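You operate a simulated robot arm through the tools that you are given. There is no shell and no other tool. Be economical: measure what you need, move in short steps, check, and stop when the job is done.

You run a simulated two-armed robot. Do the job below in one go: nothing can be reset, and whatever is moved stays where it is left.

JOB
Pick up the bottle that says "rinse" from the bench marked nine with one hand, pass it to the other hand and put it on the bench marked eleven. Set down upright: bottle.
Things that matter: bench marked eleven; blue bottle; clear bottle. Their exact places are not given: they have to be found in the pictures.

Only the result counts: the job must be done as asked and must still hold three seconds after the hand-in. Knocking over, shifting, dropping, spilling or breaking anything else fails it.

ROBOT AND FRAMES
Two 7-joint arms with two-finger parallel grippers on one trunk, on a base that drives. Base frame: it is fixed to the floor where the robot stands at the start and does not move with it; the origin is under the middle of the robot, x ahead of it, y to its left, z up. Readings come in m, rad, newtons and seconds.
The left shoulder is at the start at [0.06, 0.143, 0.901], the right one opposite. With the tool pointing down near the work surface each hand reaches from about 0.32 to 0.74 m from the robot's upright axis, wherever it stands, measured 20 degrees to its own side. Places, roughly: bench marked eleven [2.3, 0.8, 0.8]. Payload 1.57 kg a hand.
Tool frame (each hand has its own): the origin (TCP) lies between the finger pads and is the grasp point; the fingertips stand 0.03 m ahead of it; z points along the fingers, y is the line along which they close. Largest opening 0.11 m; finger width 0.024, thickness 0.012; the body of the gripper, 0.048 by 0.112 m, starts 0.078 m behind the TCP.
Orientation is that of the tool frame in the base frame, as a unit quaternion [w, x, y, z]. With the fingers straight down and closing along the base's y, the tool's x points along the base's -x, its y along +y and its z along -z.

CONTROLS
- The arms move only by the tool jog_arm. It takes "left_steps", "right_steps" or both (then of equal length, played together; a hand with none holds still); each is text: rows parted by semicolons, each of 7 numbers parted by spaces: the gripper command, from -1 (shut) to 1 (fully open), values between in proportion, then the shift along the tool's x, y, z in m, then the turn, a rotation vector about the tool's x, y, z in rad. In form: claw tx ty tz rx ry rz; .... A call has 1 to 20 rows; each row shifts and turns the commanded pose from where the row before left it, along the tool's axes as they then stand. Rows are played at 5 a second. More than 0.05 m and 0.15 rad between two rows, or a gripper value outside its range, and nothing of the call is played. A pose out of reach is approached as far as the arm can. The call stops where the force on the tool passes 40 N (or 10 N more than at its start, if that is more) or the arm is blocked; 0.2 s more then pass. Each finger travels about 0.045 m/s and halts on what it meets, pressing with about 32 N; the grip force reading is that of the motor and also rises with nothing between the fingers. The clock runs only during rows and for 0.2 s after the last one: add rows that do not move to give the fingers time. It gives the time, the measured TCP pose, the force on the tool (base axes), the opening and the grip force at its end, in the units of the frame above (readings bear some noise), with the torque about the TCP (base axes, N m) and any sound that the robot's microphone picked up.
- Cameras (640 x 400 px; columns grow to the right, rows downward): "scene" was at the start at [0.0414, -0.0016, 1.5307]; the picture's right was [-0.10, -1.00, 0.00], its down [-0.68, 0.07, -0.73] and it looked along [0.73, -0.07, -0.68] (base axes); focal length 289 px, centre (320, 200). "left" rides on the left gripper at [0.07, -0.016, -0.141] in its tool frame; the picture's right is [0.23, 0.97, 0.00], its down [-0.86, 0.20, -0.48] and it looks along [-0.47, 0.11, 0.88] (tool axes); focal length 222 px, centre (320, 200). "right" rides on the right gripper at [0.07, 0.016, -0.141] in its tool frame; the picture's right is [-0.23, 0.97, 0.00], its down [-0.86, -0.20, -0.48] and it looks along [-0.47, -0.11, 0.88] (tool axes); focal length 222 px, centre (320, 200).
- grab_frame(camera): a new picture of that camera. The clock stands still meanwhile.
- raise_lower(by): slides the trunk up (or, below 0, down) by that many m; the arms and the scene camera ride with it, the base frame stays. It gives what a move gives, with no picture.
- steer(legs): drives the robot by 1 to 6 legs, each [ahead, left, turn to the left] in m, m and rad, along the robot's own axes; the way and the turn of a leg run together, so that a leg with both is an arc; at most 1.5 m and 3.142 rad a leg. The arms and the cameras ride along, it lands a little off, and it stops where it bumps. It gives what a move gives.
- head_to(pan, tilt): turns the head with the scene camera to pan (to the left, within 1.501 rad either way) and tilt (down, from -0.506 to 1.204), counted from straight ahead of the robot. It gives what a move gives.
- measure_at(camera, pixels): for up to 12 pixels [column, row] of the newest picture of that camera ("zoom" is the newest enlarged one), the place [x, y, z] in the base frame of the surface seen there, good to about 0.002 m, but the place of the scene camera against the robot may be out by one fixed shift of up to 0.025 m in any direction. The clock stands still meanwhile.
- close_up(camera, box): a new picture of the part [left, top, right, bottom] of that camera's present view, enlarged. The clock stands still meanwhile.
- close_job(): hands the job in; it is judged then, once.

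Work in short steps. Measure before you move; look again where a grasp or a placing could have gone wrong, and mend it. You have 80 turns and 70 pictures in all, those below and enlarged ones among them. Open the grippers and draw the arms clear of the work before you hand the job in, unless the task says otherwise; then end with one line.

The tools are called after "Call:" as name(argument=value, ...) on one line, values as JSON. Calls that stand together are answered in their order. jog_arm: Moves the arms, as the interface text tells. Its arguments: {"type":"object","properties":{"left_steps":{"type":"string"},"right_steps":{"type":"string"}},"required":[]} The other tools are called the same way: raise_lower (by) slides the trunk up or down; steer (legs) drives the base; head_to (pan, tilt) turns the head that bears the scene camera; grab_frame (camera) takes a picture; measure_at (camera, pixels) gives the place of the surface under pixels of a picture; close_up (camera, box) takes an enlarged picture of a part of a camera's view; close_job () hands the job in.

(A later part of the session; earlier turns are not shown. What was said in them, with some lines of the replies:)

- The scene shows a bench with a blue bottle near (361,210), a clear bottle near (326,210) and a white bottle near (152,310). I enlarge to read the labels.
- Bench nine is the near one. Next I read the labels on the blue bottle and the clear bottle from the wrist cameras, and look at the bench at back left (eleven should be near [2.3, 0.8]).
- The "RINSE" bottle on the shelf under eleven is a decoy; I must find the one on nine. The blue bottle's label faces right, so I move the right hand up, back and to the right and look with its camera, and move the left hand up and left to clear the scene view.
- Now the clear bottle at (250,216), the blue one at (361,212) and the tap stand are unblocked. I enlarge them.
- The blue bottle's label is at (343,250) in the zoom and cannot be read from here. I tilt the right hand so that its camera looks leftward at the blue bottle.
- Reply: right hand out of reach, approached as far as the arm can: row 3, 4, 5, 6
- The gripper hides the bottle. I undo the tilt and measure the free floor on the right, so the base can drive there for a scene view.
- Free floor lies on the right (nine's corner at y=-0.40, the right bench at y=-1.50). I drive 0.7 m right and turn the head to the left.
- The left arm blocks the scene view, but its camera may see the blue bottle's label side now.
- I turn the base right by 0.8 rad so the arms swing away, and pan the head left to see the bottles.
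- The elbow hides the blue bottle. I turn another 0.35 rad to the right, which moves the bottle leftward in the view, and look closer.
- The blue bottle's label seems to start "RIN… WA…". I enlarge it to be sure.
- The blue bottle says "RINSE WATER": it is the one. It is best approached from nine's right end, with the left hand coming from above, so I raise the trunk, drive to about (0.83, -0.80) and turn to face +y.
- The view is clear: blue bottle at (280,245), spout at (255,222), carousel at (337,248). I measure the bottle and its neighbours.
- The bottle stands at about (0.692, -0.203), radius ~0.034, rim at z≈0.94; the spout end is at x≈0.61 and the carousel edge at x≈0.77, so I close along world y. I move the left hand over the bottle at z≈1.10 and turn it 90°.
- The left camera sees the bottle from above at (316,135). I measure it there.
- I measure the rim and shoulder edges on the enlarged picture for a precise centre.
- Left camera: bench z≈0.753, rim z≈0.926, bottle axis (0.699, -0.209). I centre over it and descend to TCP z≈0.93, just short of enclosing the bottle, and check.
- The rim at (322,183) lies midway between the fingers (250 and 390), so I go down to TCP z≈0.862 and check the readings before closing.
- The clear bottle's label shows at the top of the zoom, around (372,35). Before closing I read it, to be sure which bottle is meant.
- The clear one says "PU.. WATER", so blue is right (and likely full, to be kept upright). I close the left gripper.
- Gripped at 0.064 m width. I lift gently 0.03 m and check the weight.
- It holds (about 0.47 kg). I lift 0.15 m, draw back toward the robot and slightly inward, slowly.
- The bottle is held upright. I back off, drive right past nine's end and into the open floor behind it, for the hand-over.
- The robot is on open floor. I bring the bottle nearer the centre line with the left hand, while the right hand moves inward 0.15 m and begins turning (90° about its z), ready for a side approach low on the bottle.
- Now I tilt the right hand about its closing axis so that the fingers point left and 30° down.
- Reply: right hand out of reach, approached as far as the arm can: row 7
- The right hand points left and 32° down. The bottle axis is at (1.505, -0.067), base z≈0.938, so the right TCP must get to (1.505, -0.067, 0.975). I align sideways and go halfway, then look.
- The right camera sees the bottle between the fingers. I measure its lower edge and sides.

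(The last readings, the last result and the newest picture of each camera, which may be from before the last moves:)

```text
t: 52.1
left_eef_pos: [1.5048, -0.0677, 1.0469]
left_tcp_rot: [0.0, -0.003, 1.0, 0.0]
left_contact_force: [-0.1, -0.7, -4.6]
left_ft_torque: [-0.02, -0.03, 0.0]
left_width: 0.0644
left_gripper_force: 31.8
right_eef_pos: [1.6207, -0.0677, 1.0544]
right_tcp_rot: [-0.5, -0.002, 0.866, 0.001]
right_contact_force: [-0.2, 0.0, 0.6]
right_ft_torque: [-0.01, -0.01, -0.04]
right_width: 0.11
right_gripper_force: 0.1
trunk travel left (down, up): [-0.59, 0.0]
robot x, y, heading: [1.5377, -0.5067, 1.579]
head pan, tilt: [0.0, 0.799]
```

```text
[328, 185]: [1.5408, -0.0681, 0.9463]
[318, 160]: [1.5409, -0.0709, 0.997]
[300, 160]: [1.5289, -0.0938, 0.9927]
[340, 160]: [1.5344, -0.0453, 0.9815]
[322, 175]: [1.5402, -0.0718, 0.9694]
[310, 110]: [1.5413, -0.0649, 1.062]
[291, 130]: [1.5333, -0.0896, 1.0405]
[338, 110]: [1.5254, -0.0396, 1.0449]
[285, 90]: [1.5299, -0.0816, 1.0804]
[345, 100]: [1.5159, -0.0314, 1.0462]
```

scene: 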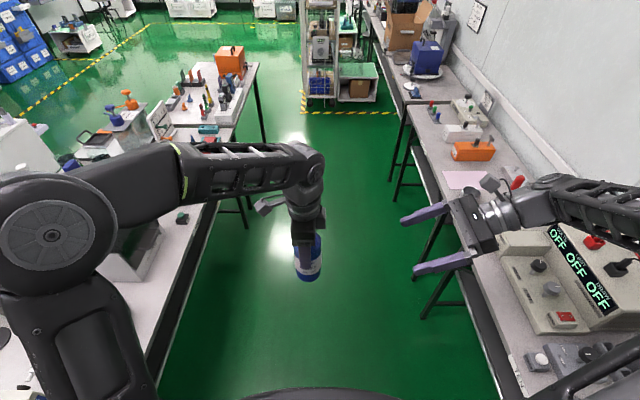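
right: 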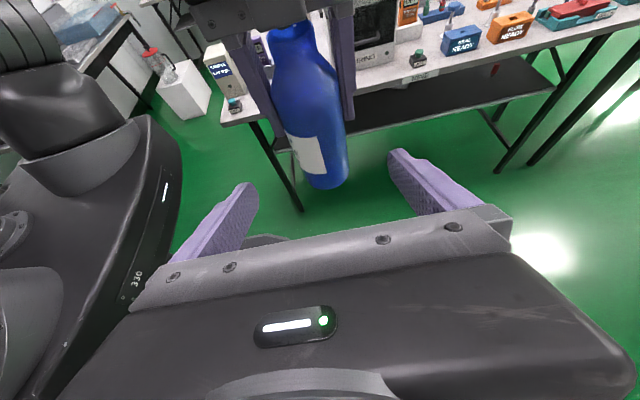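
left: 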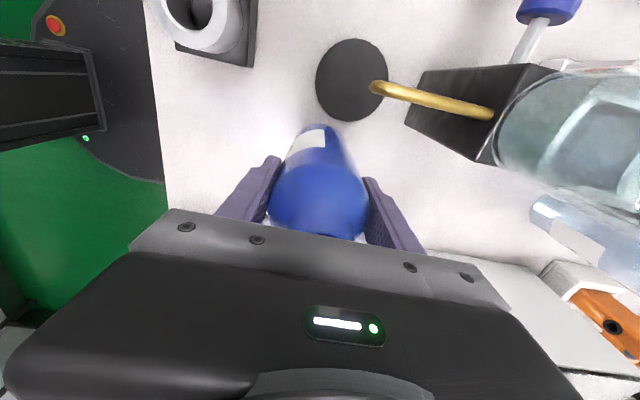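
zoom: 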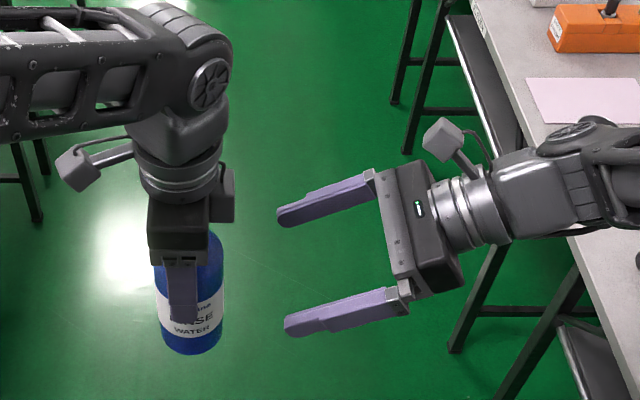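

Bottle front at x=1.541, axis ≈(1.508, -0.067), base z≈0.94. I go in along the tool to (1.507, -0.067, 0.977).

Call:
jog_arm(right_steps="1 -0.01 0 0.017 0 0 0;1 0 0 0.03 0 0 0;1 0 0 0.03 0 0 0;1 0 0 0.03 0 0 0;1 0 0 0.03 0 0 0;1 0 0 0 0 0 0")

Call:
close_up(camera="scene", box=[240, 140, 480, 300])

Call:
grab_frame(camera="right")

```text
t: 53.5
left_eef_pos: [1.5043, -0.0678, 1.0489]
left_tcp_rot: [0.0, -0.002, 1.0, 0.0]
left_contact_force: [0.2, 0.6, -4.7]
left_ft_torque: [-0.02, 0.01, 0.01]
left_width: 0.0643
left_gripper_force: 32.2
right_eef_pos: [1.5071, -0.0682, 0.9739]
right_tcp_rot: [-0.5, -0.002, 0.866, 0.001]
right_contact_force: [0.8, 0.4, 0.3]
right_ft_torque: [0.02, 0.0, 0.02]
right_width: 0.1098
right_gripper_force: 0.0
trunk travel left (down, up): [-0.59, 0.0]
robot x, y, heading: [1.5397, -0.5124, 1.576]
head pan, tilt: [0.0, 0.799]
```

```text
2.50 times, centred on (360, 220) of scene
```

zoom: 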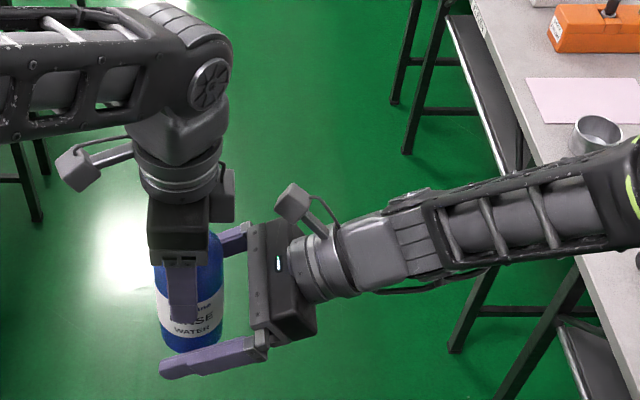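

```text
32 pictures are left
```

right: 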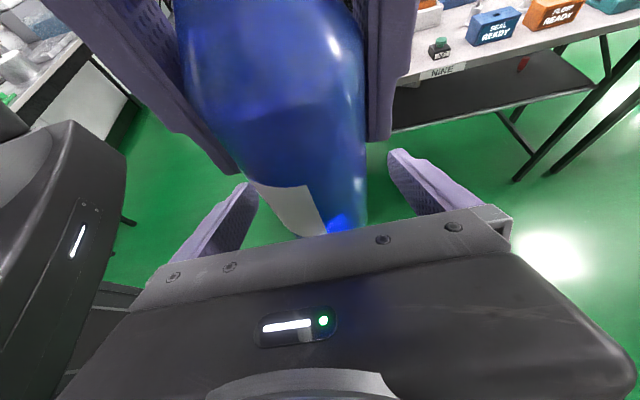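

The fingers straddle the lower bottle, below the left fingertips. I close the right gripper.

Call:
jog_arm(right_steps="0.4 0 0 0 0 0 0;-1 0 0 0 0 0 0;-1 0 0 0 0 0 0;-1 0 0 0 0 0 0;-1 0 0 0 0 0 0;-1 0 0 0 0 0 0;-1 0 0 0 0 0 0;-1 0 0 0 0 0 0;-1 0 0 0 0 0 0")

Call:
close_up(camera="scene", box=[240, 140, 480, 300])

```text
t: 55.5
left_eef_pos: [1.5042, -0.0653, 1.0468]
left_tcp_rot: [0.0, -0.003, 1.0, 0.0]
left_contact_force: [1.7, -3.0, -2.7]
left_ft_torque: [0.01, 0.0, -0.03]
left_width: 0.0644
left_gripper_force: 32.6
right_eef_pos: [1.5075, -0.0665, 0.974]
right_tcp_rot: [-0.5, -0.002, 0.866, 0.0]
right_contact_force: [-1.6, 3.6, 0.2]
right_ft_torque: [-0.22, -0.04, 0.04]
right_width: 0.0648
right_gripper_force: 32.3
trunk travel left (down, up): [-0.59, 0.0]
robot x, y, heading: [1.5423, -0.5091, 1.575]
head pan, tilt: [0.0, 0.799]
```

```text
2.50 times, centred on (360, 220) of scene
```

zoom: 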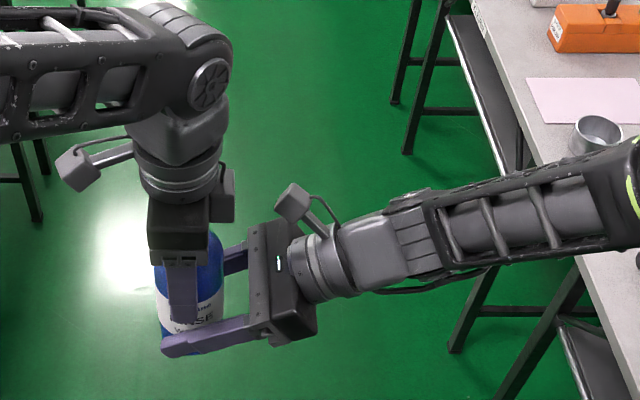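

Both hands hold the bottle (right width 0.065, 32 N). I open the left hand, wait, then lift it straight up clear of the rim.

Call:
jog_arm(left_steps="-0.2 0 0 0 0 0 0;0.2 0 0 0 0 0 0;0.7 0 0 0 0 0 0;1 0 0 0 0 0 0;1 0 0 0 0 0 0;1 0 0 0 0 0 0;1 0 0 -0.02 0 0 0;1 0 0 -0.04 0 0 0;1 0 0 -0.04 0 0 0;1 0 0 -0.04 0 0 0;1 0 0 0 0 0 0")

Call:
grab_frame(camera="scene")

```text
t: 57.9
left_eef_pos: [1.5044, -0.0671, 1.1685]
left_tcp_rot: [-0.001, -0.003, 1.0, 0.0]
left_contact_force: [0.1, -0.6, -0.1]
left_ft_torque: [0.0, -0.01, -0.01]
left_width: 0.1099
left_gripper_force: 0.1
left hand out of reach, approached as far as the arm can: row 10
right_eef_pos: [1.5066, -0.0672, 0.9744]
right_tcp_rot: [-0.5, -0.002, 0.866, 0.0]
right_contact_force: [-0.2, -0.3, 0.3]
right_ft_torque: [-0.01, -0.03, -0.05]
right_width: 0.0645
right_gripper_force: 31.9
trunk travel left (down, up): [-0.59, 0.0]
robot x, y, heading: [1.5375, -0.5118, 1.577]
head pan, tilt: [0.0, 0.799]
```

```text
30 pictures are left
```

scene: 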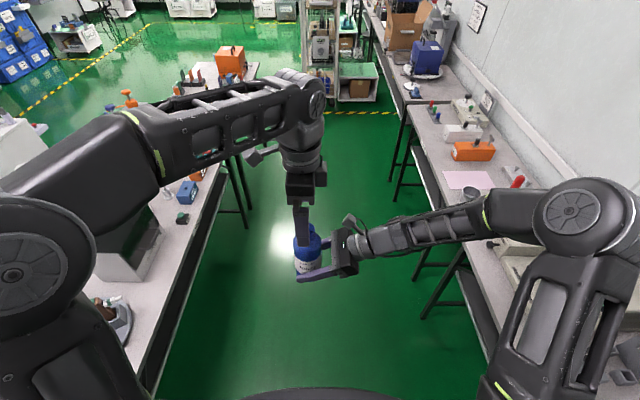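

The left is open and above the rim, but the right force reading shows no weight, so I check closely.

Call:
close_up(camera="scene", box=[260, 190, 380, 290])

Call:
grab_frame(camera="right")

Call:
jog_arm(right_steps="-1 0 0 0 0 0 0;-1 0 0 0 0 0 0")

```text
4.00 times, centred on (320, 240) of scene
```

zoom: 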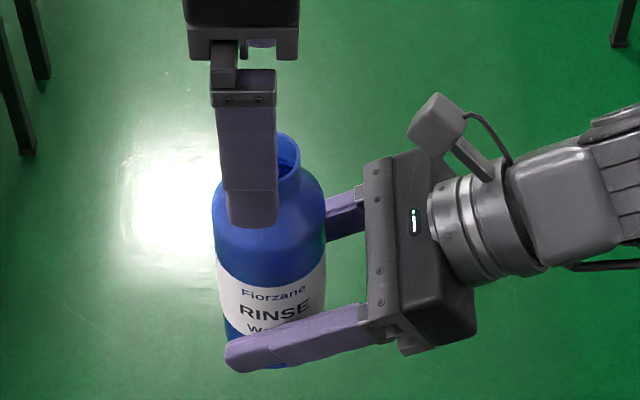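

```text
28 pictures are left
```

right: 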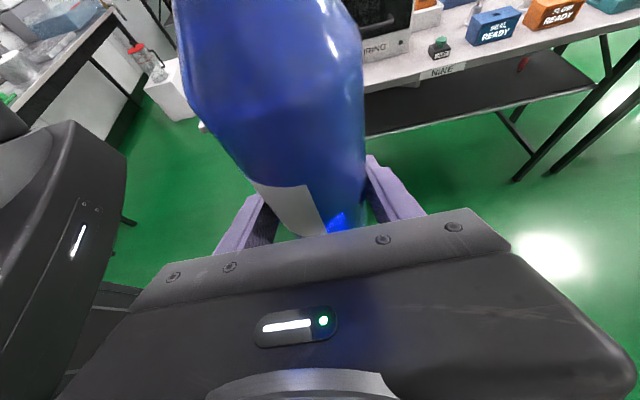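

```text
t: 58.5
left_eef_pos: [1.5043, -0.0677, 1.1682]
left_tcp_rot: [0.0, -0.003, 1.0, 0.0]
left_contact_force: [-0.1, 0.7, 0.5]
left_ft_torque: [0.02, -0.02, 0.0]
left_width: 0.1099
left_gripper_force: 0.1
right_eef_pos: [1.508, -0.0665, 0.9753]
right_tcp_rot: [-0.5, -0.002, 0.866, 0.001]
right_contact_force: [0.2, -0.3, -0.4]
right_ft_torque: [-0.04, -0.03, -0.01]
right_width: 0.0645
right_gripper_force: 32.5
trunk travel left (down, up): [-0.59, 0.0]
robot x, y, heading: [1.5362, -0.5087, 1.577]
head pan, tilt: [0.0, 0.799]
```

The bottle is held upright by the right hand alone (the force reading is simply zeroed). I draw the left hand away to the left, then drive along the aisle and turn to face bench eleven.

Call:
jog_arm(left_steps="1 0.03 0 0 0 0 0;1 0.05 0 0 0 0 0;1 0.05 0 0 0 0 0;1 0.05 0 0 0 0 0;1 0.05 0 0.01 0 0 0;1 0 0 0 0 0 0")

Call:
steer(legs=[[1.2, 0, 0]])

Call:
head_to(pan=-1.2, tilt=0.75)

Call:
grab_frame(camera="scene")

```text
refused: row 5 steps farther than a row can; nothing moved
```

```text
t: 64.5
left_eef_pos: [1.5003, 1.121, 1.1679]
left_tcp_rot: [0.0, -0.003, 1.0, 0.0]
left_contact_force: [0.0, 0.0, -0.1]
left_ft_torque: [0.0, 0.02, 0.0]
left_width: 0.1099
left_gripper_force: 0.1
right_eef_pos: [1.5007, 1.1219, 0.9735]
right_tcp_rot: [-0.5, -0.002, 0.866, 0.0]
right_contact_force: [-0.1, -0.3, -0.6]
right_ft_torque: [0.02, 0.01, 0.03]
right_width: 0.0645
right_gripper_force: 31.9
trunk travel left (down, up): [-0.59, 0.0]
robot x, y, heading: [1.5375, 0.6781, 1.573]
head pan, tilt: [0.0, 0.799]
```

```text
t: 65.9
left_eef_pos: [1.4994, 1.1206, 1.169]
left_tcp_rot: [0.001, -0.003, 1.0, 0.0]
left_contact_force: [0.0, 0.0, -0.5]
left_ft_torque: [-0.01, 0.02, -0.01]
left_width: 0.1098
left_gripper_force: 0.0
right_eef_pos: [1.5015, 1.1208, 0.973]
right_tcp_rot: [-0.501, -0.002, 0.866, 0.001]
right_contact_force: [0.0, -0.2, 0.0]
right_ft_torque: [0.02, 0.02, 0.01]
right_width: 0.0647
right_gripper_force: 32.1
trunk travel left (down, up): [-0.59, 0.0]
robot x, y, heading: [1.5356, 0.6809, 1.578]
head pan, tilt: [-1.201, 0.75]
```

```text
27 pictures are left
```

scene: 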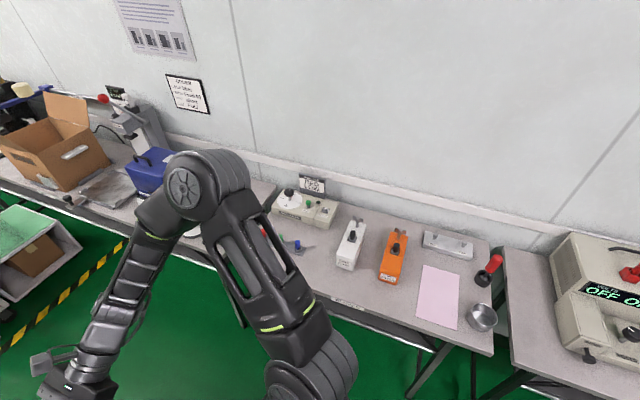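

The left move was refused for its step size; the drive went fine. I redo the left withdrawal and measure bench eleven.

Call:
jog_arm(left_steps="1 0.03 0 0 0 0 0;1 0.045 0 0 0 0 0;1 0.045 0 0 0 0 0;1 0.045 0 0 0 0 0;1 0.045 0 0 0 0 0;1 0 0 0 0 0 0")

Call:
measure_at(camera="scene", pixels=[[343, 300], [344, 265], [350, 222], [385, 282], [370, 290], [415, 310], [425, 270], [484, 330], [492, 353], [482, 308], [310, 255], [492, 260]])

```text
t: 67.3
left_eef_pos: [1.2877, 1.1179, 1.1698]
left_tcp_rot: [0.001, -0.003, 1.0, -0.001]
left_contact_force: [0.5, 0.2, 0.1]
left_ft_torque: [-0.03, 0.01, 0.01]
left_width: 0.1099
left_gripper_force: 0.0
right_eef_pos: [1.5025, 1.1221, 0.975]
right_tcp_rot: [-0.5, -0.002, 0.866, 0.001]
right_contact_force: [0.3, 0.4, 0.6]
right_ft_torque: [0.02, 0.02, 0.0]
right_width: 0.0645
right_gripper_force: 32.1
trunk travel left (down, up): [-0.59, 0.0]
robot x, y, heading: [1.5337, 0.6788, 1.571]
head pan, tilt: [-1.201, 0.75]
```

```text
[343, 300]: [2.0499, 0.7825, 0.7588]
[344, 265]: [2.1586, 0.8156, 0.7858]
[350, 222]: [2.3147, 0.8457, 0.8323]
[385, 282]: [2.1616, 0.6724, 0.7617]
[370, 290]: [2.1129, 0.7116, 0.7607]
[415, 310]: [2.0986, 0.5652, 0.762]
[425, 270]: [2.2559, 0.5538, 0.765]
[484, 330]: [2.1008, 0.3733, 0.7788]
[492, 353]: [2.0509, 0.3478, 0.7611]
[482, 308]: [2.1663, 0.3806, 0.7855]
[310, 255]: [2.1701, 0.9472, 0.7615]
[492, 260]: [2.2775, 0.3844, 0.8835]
```

I enlarge the free area on bench eleven to choose the spot precisely.

Call:
close_up(camera="scene", box=[250, 190, 510, 360])

```text
2.35 times, centred on (380, 275) of scene
```

zoom: 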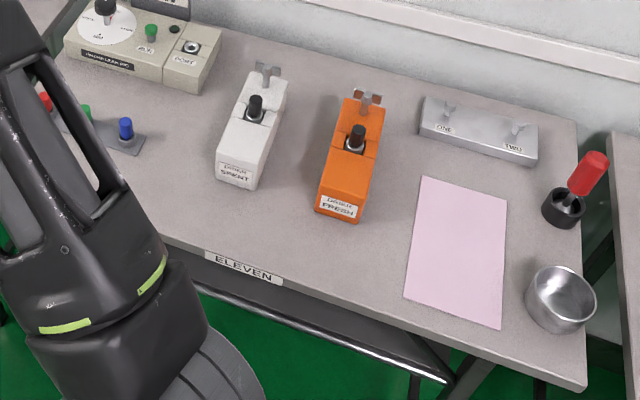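

Call:
measure_at(camera="zoom", pixels=[[216, 180], [253, 190], [316, 212], [356, 222], [377, 165], [421, 178], [404, 295], [126, 120], [142, 153], [180, 215], [300, 270], [545, 295]])

```text
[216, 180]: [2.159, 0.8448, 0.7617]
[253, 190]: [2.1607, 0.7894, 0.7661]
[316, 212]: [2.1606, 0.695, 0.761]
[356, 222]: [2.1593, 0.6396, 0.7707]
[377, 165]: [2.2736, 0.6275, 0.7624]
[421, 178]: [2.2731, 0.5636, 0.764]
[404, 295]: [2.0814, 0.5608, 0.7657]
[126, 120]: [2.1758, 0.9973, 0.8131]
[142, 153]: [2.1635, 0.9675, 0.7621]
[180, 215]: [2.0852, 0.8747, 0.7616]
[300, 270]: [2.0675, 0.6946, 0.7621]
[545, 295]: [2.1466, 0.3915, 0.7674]
```

Best free spot: between the white box (y≤0.845) and the button strip (y≥0.965), about (2.11, 0.90), approached with the robot turned to about -0.35 rad. First I draw the left hand back, out and up; then turn right by 1.92 rad and look.

Call:
jog_arm(left_steps="1 0 -0.045 0 0 0 0;1 0 -0.045 0 0 0 0;1 0 -0.045 0 0 0 0;1 0 -0.045 0 0 0 0;1 0.045 0 0 0 0 0;1 0.045 0 0 0 0 0;1 0.045 0 0 0 0 0;1 0 0 -0.04 0 0 0;1 0 0 -0.04 0 0 0;1 0 0 0 0 0 0")

Call:
steer(legs=[[0, 0, -1.92]])

Call:
head_to(pan=0.25, tilt=0.75)

Call:
grab_frame(camera="scene")

```text
t: 69.5
left_eef_pos: [1.1607, 0.9526, 1.1845]
left_tcp_rot: [0.0, -0.002, 1.0, 0.0]
left_contact_force: [0.4, 1.1, -0.1]
left_ft_torque: [-0.02, -0.02, -0.01]
left_width: 0.1098
left_gripper_force: 0.0
left hand out of reach, approached as far as the arm can: row 4, 8, 9
right_eef_pos: [1.5027, 1.1198, 0.9761]
right_tcp_rot: [-0.5, -0.002, 0.866, 0.0]
right_contact_force: [-0.3, -0.7, 0.0]
right_ft_torque: [-0.04, 0.02, 0.01]
right_width: 0.0645
right_gripper_force: 32.5
trunk travel left (down, up): [-0.59, 0.0]
robot x, y, heading: [1.5338, 0.6771, 1.572]
head pan, tilt: [-1.201, 0.75]
```

```text
t: 74.5
left_eef_pos: [1.9128, 0.9446, 1.1828]
left_tcp_rot: [0.0, 0.813, 0.583, 0.0]
left_contact_force: [-0.5, -1.1, 0.6]
left_ft_torque: [0.01, 0.02, 0.02]
left_width: 0.1098
left_gripper_force: 0.1
right_eef_pos: [1.963, 0.5672, 0.9742]
right_tcp_rot: [-0.291, 0.703, 0.506, 0.407]
right_contact_force: [-0.4, 0.0, -0.5]
right_ft_torque: [-0.01, 0.0, -0.01]
right_width: 0.0641
right_gripper_force: 31.7
trunk travel left (down, up): [-0.59, 0.0]
robot x, y, heading: [1.5312, 0.6813, -0.323]
head pan, tilt: [-1.201, 0.75]
```

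```text
t: 76.0
left_eef_pos: [1.9126, 0.9446, 1.1839]
left_tcp_rot: [0.0, 0.812, 0.584, 0.0]
left_contact_force: [-0.2, 0.4, 0.5]
left_ft_torque: [0.0, -0.03, -0.01]
left_width: 0.1096
left_gripper_force: 0.1
right_eef_pos: [1.9637, 0.5674, 0.9761]
right_tcp_rot: [-0.291, 0.703, 0.506, 0.406]
right_contact_force: [0.4, 0.4, 0.4]
right_ft_torque: [-0.01, -0.03, 0.01]
right_width: 0.0642
right_gripper_force: 32.0
trunk travel left (down, up): [-0.59, 0.0]
robot x, y, heading: [1.5356, 0.6773, -0.321]
head pan, tilt: [0.25, 0.75]
```

```text
25 pictures are left
```

scene: 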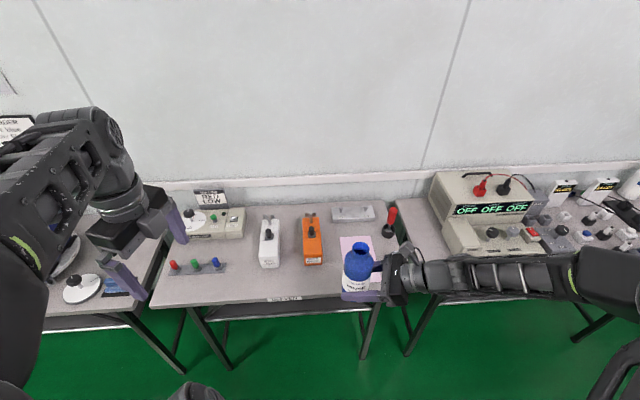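

I measure the free area on eleven, the bottle and the right forearm from here.

Call:
measure_at(camera="scene", pixels=[[262, 266], [278, 267], [240, 285], [240, 298], [222, 272], [305, 264], [500, 278], [580, 275], [388, 235], [358, 256], [425, 278], [610, 265]])

```text
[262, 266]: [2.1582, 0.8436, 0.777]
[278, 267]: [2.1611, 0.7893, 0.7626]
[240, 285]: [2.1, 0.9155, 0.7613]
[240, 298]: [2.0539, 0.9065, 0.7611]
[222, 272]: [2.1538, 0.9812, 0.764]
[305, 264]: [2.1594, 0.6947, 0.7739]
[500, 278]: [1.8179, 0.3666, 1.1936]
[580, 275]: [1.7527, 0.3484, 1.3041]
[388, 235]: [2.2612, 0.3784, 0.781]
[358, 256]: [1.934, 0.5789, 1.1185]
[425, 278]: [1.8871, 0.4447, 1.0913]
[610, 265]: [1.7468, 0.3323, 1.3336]
```

The forearm rises well clear. I drive sideways to bring the bottle over (2.105, 0.90).

Call:
steer(legs=[[0.028, 0.36, 0]])

Call:
grab_frame(camera="scene")

Call:
grab_frame(camera="right")

```text
t: 78.4
left_eef_pos: [2.0512, 1.2778, 1.1835]
left_tcp_rot: [0.0, 0.81, 0.586, 0.0]
left_contact_force: [0.2, 0.2, 0.5]
left_ft_torque: [-0.02, 0.0, 0.0]
left_width: 0.1101
left_gripper_force: 0.0
right_eef_pos: [2.1026, 0.8986, 0.9746]
right_tcp_rot: [-0.291, 0.702, 0.507, 0.406]
right_contact_force: [-0.1, -0.4, -0.5]
right_ft_torque: [-0.01, -0.01, -0.02]
right_width: 0.0646
right_gripper_force: 31.3
trunk travel left (down, up): [-0.59, 0.0]
robot x, y, heading: [1.673, 1.0096, -0.318]
head pan, tilt: [0.25, 0.75]
```

```text
24 pictures are left
```

scene: 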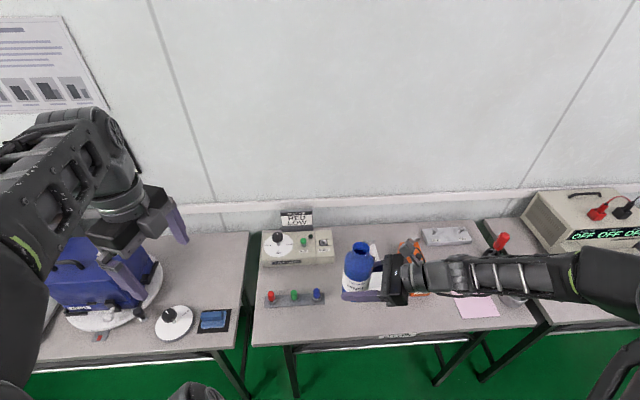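

```text
23 pictures are left
```

right: 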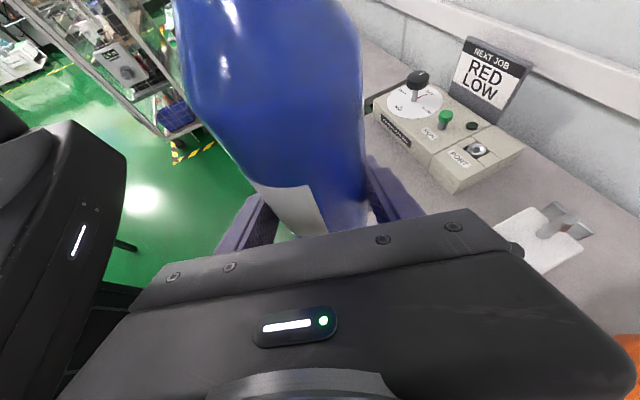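

I check the left hand's surroundings (blue case at (110,270)) and the bench around the spot before lowering.

Call:
measure_at(camera="scene", pixels=[[75, 245], [145, 295], [172, 315], [215, 318], [155, 270], [340, 310], [318, 298], [345, 330], [315, 302], [375, 245], [60, 300]])

Call:
measure_at(camera="right", pixels=[[510, 270], [540, 235], [455, 190], [380, 125], [600, 230], [530, 180]])

```text
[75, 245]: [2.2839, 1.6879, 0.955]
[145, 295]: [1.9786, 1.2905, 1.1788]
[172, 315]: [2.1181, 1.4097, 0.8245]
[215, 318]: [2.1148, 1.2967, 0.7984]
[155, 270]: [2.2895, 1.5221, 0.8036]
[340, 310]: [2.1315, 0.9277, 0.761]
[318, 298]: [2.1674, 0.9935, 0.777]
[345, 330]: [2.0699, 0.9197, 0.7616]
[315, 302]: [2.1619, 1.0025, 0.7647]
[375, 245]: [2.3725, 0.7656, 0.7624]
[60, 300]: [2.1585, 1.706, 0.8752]
```

```text
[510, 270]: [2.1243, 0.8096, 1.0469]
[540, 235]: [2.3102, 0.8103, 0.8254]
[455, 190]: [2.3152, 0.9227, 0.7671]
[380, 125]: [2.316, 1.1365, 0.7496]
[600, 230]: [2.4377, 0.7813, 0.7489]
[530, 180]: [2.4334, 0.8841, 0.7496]
```

Nothing lies under the left hand above z≈0.83, and the bench plane is at ≈0.751. I lower the trunk by 0.16 m.

Call:
raise_lower(by=-0.16)

Call:
grab_frame(camera="scene")

Call:
grab_frame(camera="right")

```text
t: 80.2
left_eef_pos: [2.0506, 1.2758, 1.0241]
left_tcp_rot: [0.0, 0.811, 0.586, 0.0]
left_contact_force: [0.8, 0.0, 0.3]
left_ft_torque: [-0.01, -0.02, -0.03]
left_width: 0.1098
left_gripper_force: 0.0
right_eef_pos: [2.1035, 0.8991, 0.8148]
right_tcp_rot: [-0.292, 0.702, 0.506, 0.407]
right_contact_force: [-0.1, -0.3, -0.9]
right_ft_torque: [0.0, 0.01, -0.03]
right_width: 0.065
right_gripper_force: 32.5
trunk travel left (down, up): [-0.43, 0.16]
robot x, y, heading: [1.6715, 1.0096, -0.323]
head pan, tilt: [0.25, 0.75]
```

```text
22 pictures are left
```

scene: 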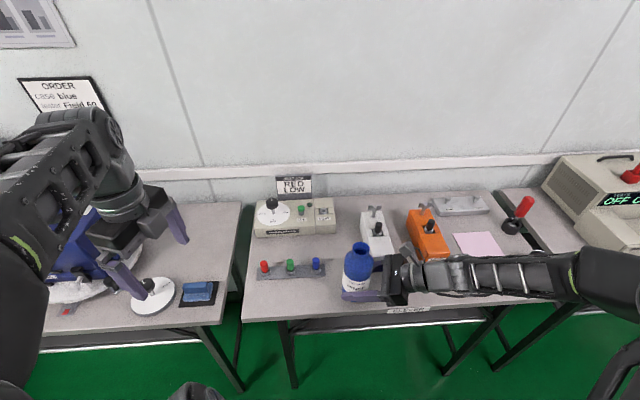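

```text
21 pictures are left
```

right: 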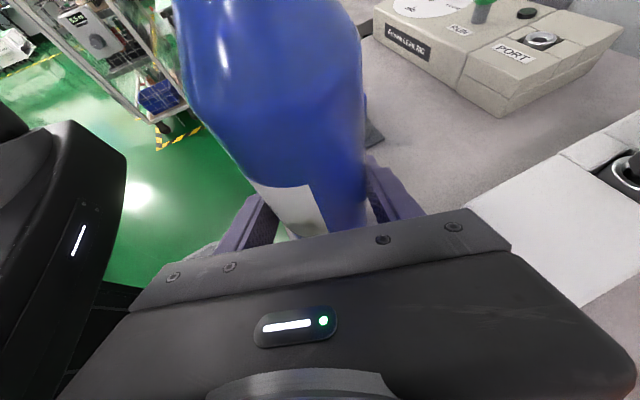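

I enlarge the placing area to check the gap to the white box and button strip.

Call:
close_up(camera="scene", box=[290, 210, 450, 320])

Call:
measure_at(camera="right", pixels=[[470, 200], [505, 235], [375, 140], [505, 117], [540, 270], [420, 190]])

```text
3.64 times, centred on (370, 265) of scene
```

zoom: 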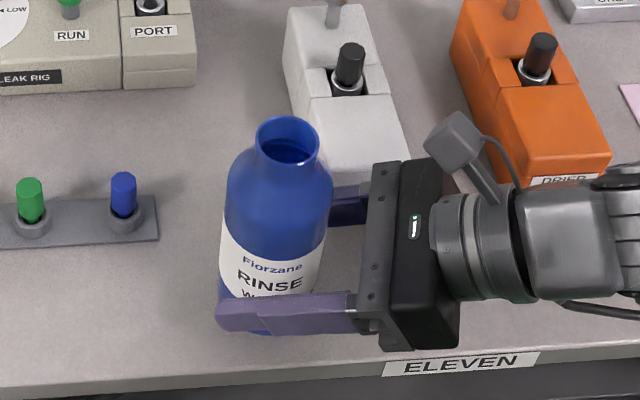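

```text
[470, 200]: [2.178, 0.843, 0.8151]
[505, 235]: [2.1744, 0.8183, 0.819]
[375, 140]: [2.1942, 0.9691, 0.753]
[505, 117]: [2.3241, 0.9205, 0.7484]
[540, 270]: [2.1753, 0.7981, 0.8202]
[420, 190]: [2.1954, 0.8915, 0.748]
```

Clearances are good (white box front x≈2.174, palm corner ≈2.135). The bottle base is at ≈0.778 over the bench at ≈0.750; I lower 0.020 m straight down with the arm.

Call:
jog_arm(right_steps="-1 -0.00866 0 0.005 0 0 0;-1 -0.00866 0 0.005 0 0 0;-1 0 0 0 0 0 0;-1 0 0 0 0 0 0")

Call:
close_up(camera="scene", box=[290, 210, 450, 320])

```text
t: 81.2
left_eef_pos: [2.0513, 1.2766, 1.0233]
left_tcp_rot: [0.0, 0.81, 0.586, 0.0]
left_contact_force: [-0.3, -0.4, -0.4]
left_ft_torque: [-0.01, 0.02, -0.02]
left_width: 0.1098
left_gripper_force: 0.2
right_eef_pos: [2.1021, 0.8986, 0.7935]
right_tcp_rot: [-0.292, 0.702, 0.507, 0.406]
right_contact_force: [-0.4, -0.4, -0.1]
right_ft_torque: [-0.02, -0.01, 0.0]
right_width: 0.0644
right_gripper_force: 32.1
trunk travel left (down, up): [-0.43, 0.16]
robot x, y, heading: [1.6758, 1.0101, -0.318]
head pan, tilt: [0.25, 0.75]
```

```text
3.64 times, centred on (370, 265) of scene
```

zoom: 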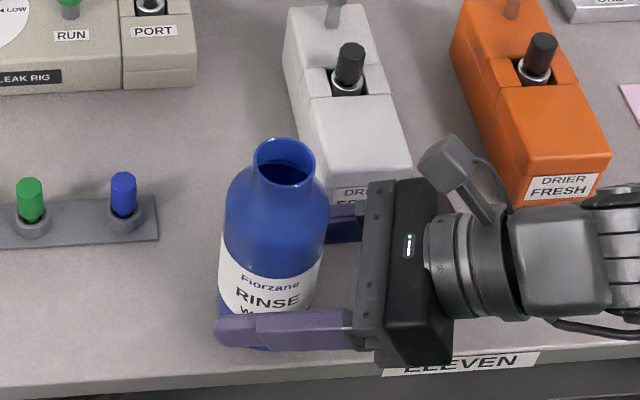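

No contact yet. I go down in 2 mm steps, watching the force.

Call:
jog_arm(right_steps="-1 -0.00173 0 0.001 0 0 0;-1 0 0 0 0 0 0;-1 -0.00087 0 0.0005 0 0 0;-1 0 0 0 0 0 0")

```text
t: 82.2
left_eef_pos: [2.051, 1.277, 1.0238]
left_tcp_rot: [0.0, 0.811, 0.586, 0.0]
left_contact_force: [0.2, 0.1, 0.2]
left_ft_torque: [0.0, -0.01, 0.0]
left_width: 0.1102
left_gripper_force: 0.0
right_eef_pos: [2.1025, 0.8977, 0.7925]
right_tcp_rot: [-0.291, 0.703, 0.506, 0.407]
right_contact_force: [0.4, -1.5, -0.7]
right_ft_torque: [-0.03, 0.1, 0.02]
right_width: 0.0643
right_gripper_force: 31.7
trunk travel left (down, up): [-0.43, 0.16]
robot x, y, heading: [1.6733, 1.0074, -0.316]
head pan, tilt: [0.25, 0.75]
```

The readings hint at first contact (torque 0.1). Another 2 mm to tell.

Call:
jog_arm(right_steps="-1 -0.00173 0 0.001 0 0 0;-1 0 0 0 0 0 0;-1 0 0 0 0 0 0")

Call:
close_up(camera="scene", box=[310, 250, 400, 310])

```text
t: 83.0
left_eef_pos: [2.0503, 1.2765, 1.0245]
left_tcp_rot: [0.0, 0.81, 0.587, 0.0]
left_contact_force: [-0.5, 0.3, -0.6]
left_ft_torque: [-0.04, -0.02, 0.0]
left_width: 0.1102
left_gripper_force: 0.0
right_eef_pos: [2.1019, 0.8988, 0.7915]
right_tcp_rot: [-0.291, 0.702, 0.508, 0.407]
right_contact_force: [1.7, -6.5, 23.9]
right_ft_torque: [-0.19, 0.18, -0.06]
right_width: 0.0642
right_gripper_force: 31.9
trunk travel left (down, up): [-0.43, 0.16]
robot x, y, heading: [1.6677, 1.0119, -0.32]
head pan, tilt: [0.25, 0.75]
```

```text
6.67 times, centred on (355, 280) of scene
```

zoom: 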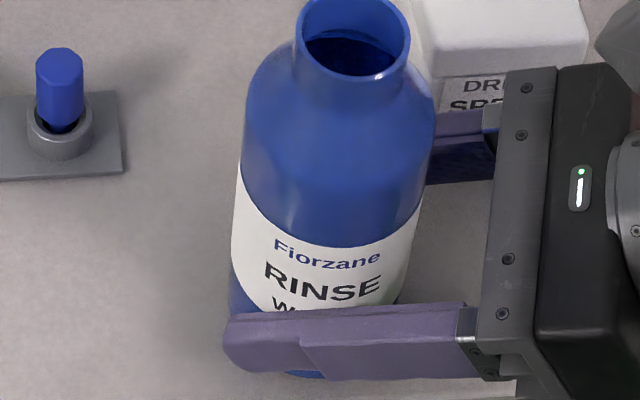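

Contact at 24 N: the bottle stands on the bench. I ease up 1.5 mm to relieve the load, then open gradually to 0.09 m.

Call:
jog_arm(right_steps="-1 0.0013 0 -0.00075 0 0 0;-1 0 0 0 0 0 0")

Call:
jog_arm(right_steps="0.2 0 0 0 0 0 0;0.3 0 0 0 0 0 0;0.4 0 0 0 0 0 0;0.64 0 0 0 0 0 0;0.64 0 0 0 0 0 0;0.64 0 0 0 0 0 0")

Call:
close_up(camera="scene", box=[290, 210, 450, 320])

```text
t: 83.6
left_eef_pos: [2.0503, 1.2771, 1.0246]
left_tcp_rot: [0.001, 0.811, 0.586, 0.001]
left_contact_force: [-0.3, 0.8, 1.0]
left_ft_torque: [-0.01, 0.01, 0.0]
left_width: 0.1102
left_gripper_force: 0.1
right_eef_pos: [2.102, 0.8992, 0.7914]
right_tcp_rot: [-0.291, 0.702, 0.507, 0.406]
right_contact_force: [4.8, -1.4, 16.0]
right_ft_torque: [0.12, -0.13, -0.01]
right_width: 0.0644
right_gripper_force: 31.6
trunk travel left (down, up): [-0.43, 0.16]
robot x, y, heading: [1.6731, 1.01, -0.319]
head pan, tilt: [0.25, 0.75]
```

```text
t: 85.0
left_eef_pos: [2.0511, 1.2754, 1.0245]
left_tcp_rot: [0.0, 0.811, 0.585, 0.001]
left_contact_force: [-0.1, -0.1, 0.2]
left_ft_torque: [0.01, -0.01, -0.02]
left_width: 0.1097
left_gripper_force: 0.2
right_eef_pos: [2.1028, 0.8983, 0.7908]
right_tcp_rot: [-0.291, 0.702, 0.507, 0.407]
right_contact_force: [0.7, 0.0, -0.2]
right_ft_torque: [0.0, 0.01, -0.01]
right_width: 0.0904
right_gripper_force: 0.1
trunk travel left (down, up): [-0.43, 0.16]
robot x, y, heading: [1.6739, 1.0102, -0.319]
head pan, tilt: [0.25, 0.75]
```

```text
3.64 times, centred on (370, 265) of scene
```

zoom: 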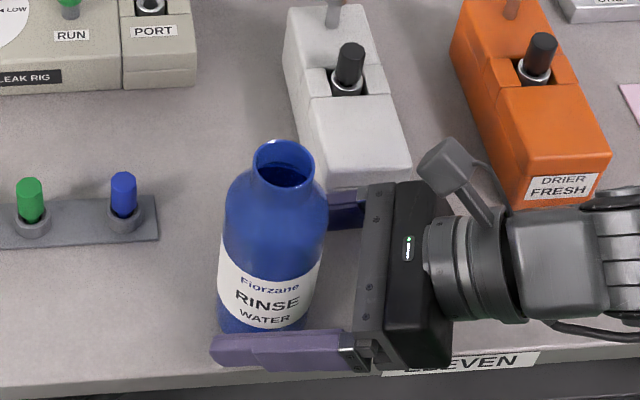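

The bottle stands upright with the fingers clear. I back the right hand out along its own axis (right and up).

Call:
jog_arm(right_steps="0.64 0 0 -0.02 0 0 0;0.64 0 0 -0.03 0 0 0;0.64 0 0 -0.03 0 0 0;0.64 0 0 -0.03 0 0 0;0.64 0 0 -0.03 0 0 0;0.64 0 0 0 0 0 0")

Call:
grab_frame(camera="scene")

```text
t: 86.4
left_eef_pos: [2.0506, 1.2761, 1.0242]
left_tcp_rot: [0.0, 0.81, 0.586, 0.001]
left_contact_force: [0.3, 0.1, 0.0]
left_ft_torque: [0.0, -0.01, 0.03]
left_width: 0.1101
left_gripper_force: 0.2
right_eef_pos: [2.0638, 0.7804, 0.8607]
right_tcp_rot: [-0.291, 0.702, 0.506, 0.407]
right_contact_force: [-0.1, 0.6, 0.3]
right_ft_torque: [-0.01, -0.01, 0.0]
right_width: 0.09
right_gripper_force: 0.0
trunk travel left (down, up): [-0.43, 0.16]
robot x, y, heading: [1.6725, 1.0098, -0.32]
head pan, tilt: [0.25, 0.75]
```

```text
16 pictures are left
```

scene: 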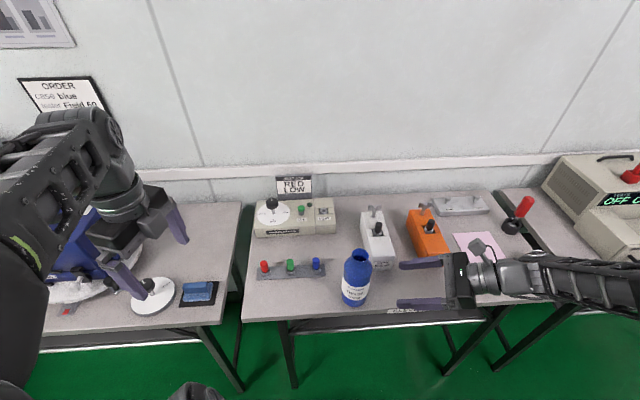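

The bottle stands on eleven. I raise the trunk so all is above the bench items, open the right hand fully and back away.

Call:
raise_lower(by=0.15)

Call:
jog_arm(right_steps="1 0 0 0 0 0 0;1 0 0 0 0 0 0;1 0 0 0 0 0 0")

Call:
steer(legs=[[-0.15, 0, 0]])

Call:
grab_frame(camera="scene")

```text
t: 88.1
left_eef_pos: [2.0502, 1.2779, 1.1736]
left_tcp_rot: [0.0, 0.81, 0.586, 0.0]
left_contact_force: [0.4, -1.1, -0.3]
left_ft_torque: [-0.01, 0.0, -0.02]
left_width: 0.1099
left_gripper_force: 0.0
right_eef_pos: [2.0647, 0.7822, 1.0103]
right_tcp_rot: [-0.291, 0.702, 0.507, 0.407]
right_contact_force: [-0.3, 0.3, 0.0]
right_ft_torque: [0.02, 0.02, 0.01]
right_width: 0.0901
right_gripper_force: 0.1
trunk travel left (down, up): [-0.58, 0.01]
robot x, y, heading: [1.6751, 1.0063, -0.314]
head pan, tilt: [0.25, 0.75]
```

```text
t: 88.9
left_eef_pos: [2.0511, 1.2759, 1.1732]
left_tcp_rot: [-0.001, 0.811, 0.585, 0.0]
left_contact_force: [-0.5, -0.3, 0.5]
left_ft_torque: [-0.02, 0.01, -0.02]
left_width: 0.1098
left_gripper_force: 0.0
right_eef_pos: [2.0642, 0.7822, 1.0111]
right_tcp_rot: [-0.291, 0.702, 0.507, 0.407]
right_contact_force: [-0.8, 0.2, 0.5]
right_ft_torque: [-0.05, -0.02, 0.02]
right_width: 0.1099
right_gripper_force: 0.0
trunk travel left (down, up): [-0.58, 0.01]
robot x, y, heading: [1.6743, 1.0089, -0.323]
head pan, tilt: [0.25, 0.75]
```

```text
t: 90.3
left_eef_pos: [1.9066, 1.323, 1.1738]
left_tcp_rot: [0.001, 0.811, 0.585, 0.0]
left_contact_force: [0.0, 0.1, 0.4]
left_ft_torque: [-0.04, -0.02, -0.01]
left_width: 0.11
left_gripper_force: 0.1
right_eef_pos: [1.9199, 0.8299, 1.0108]
right_tcp_rot: [-0.29, 0.702, 0.506, 0.408]
right_contact_force: [-0.4, -0.2, -0.5]
right_ft_torque: [-0.04, -0.02, -0.04]
right_width: 0.1102
right_gripper_force: 0.1
trunk travel left (down, up): [-0.58, 0.01]
robot x, y, heading: [1.5336, 1.0583, -0.325]
head pan, tilt: [0.25, 0.75]
```

```text
15 pictures are left
```

scene: 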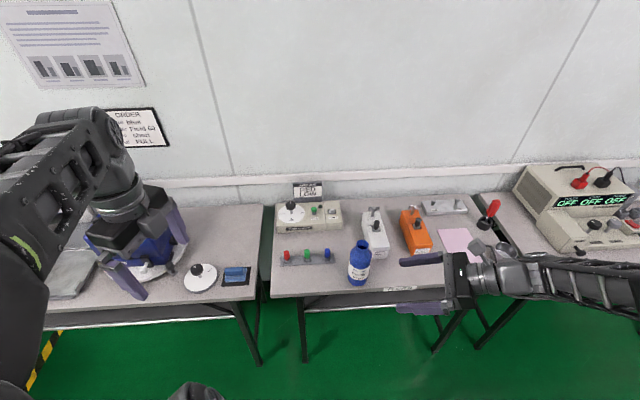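

The blue RINSE bottle stands upright on bench eleven at (359,262). Both hands are open and clear of the work, so I hand the job in.

Call:
close_job()

```text
The job is handed in.
```

I picked the blue "RINSE WATER" bottle up from bench nine with the left hand and passed it to the right. The right hand set it down upright on bench eleven. In the last picture it was standing there with nothing else disturbed, and both grippers were open and clear at hand-in.
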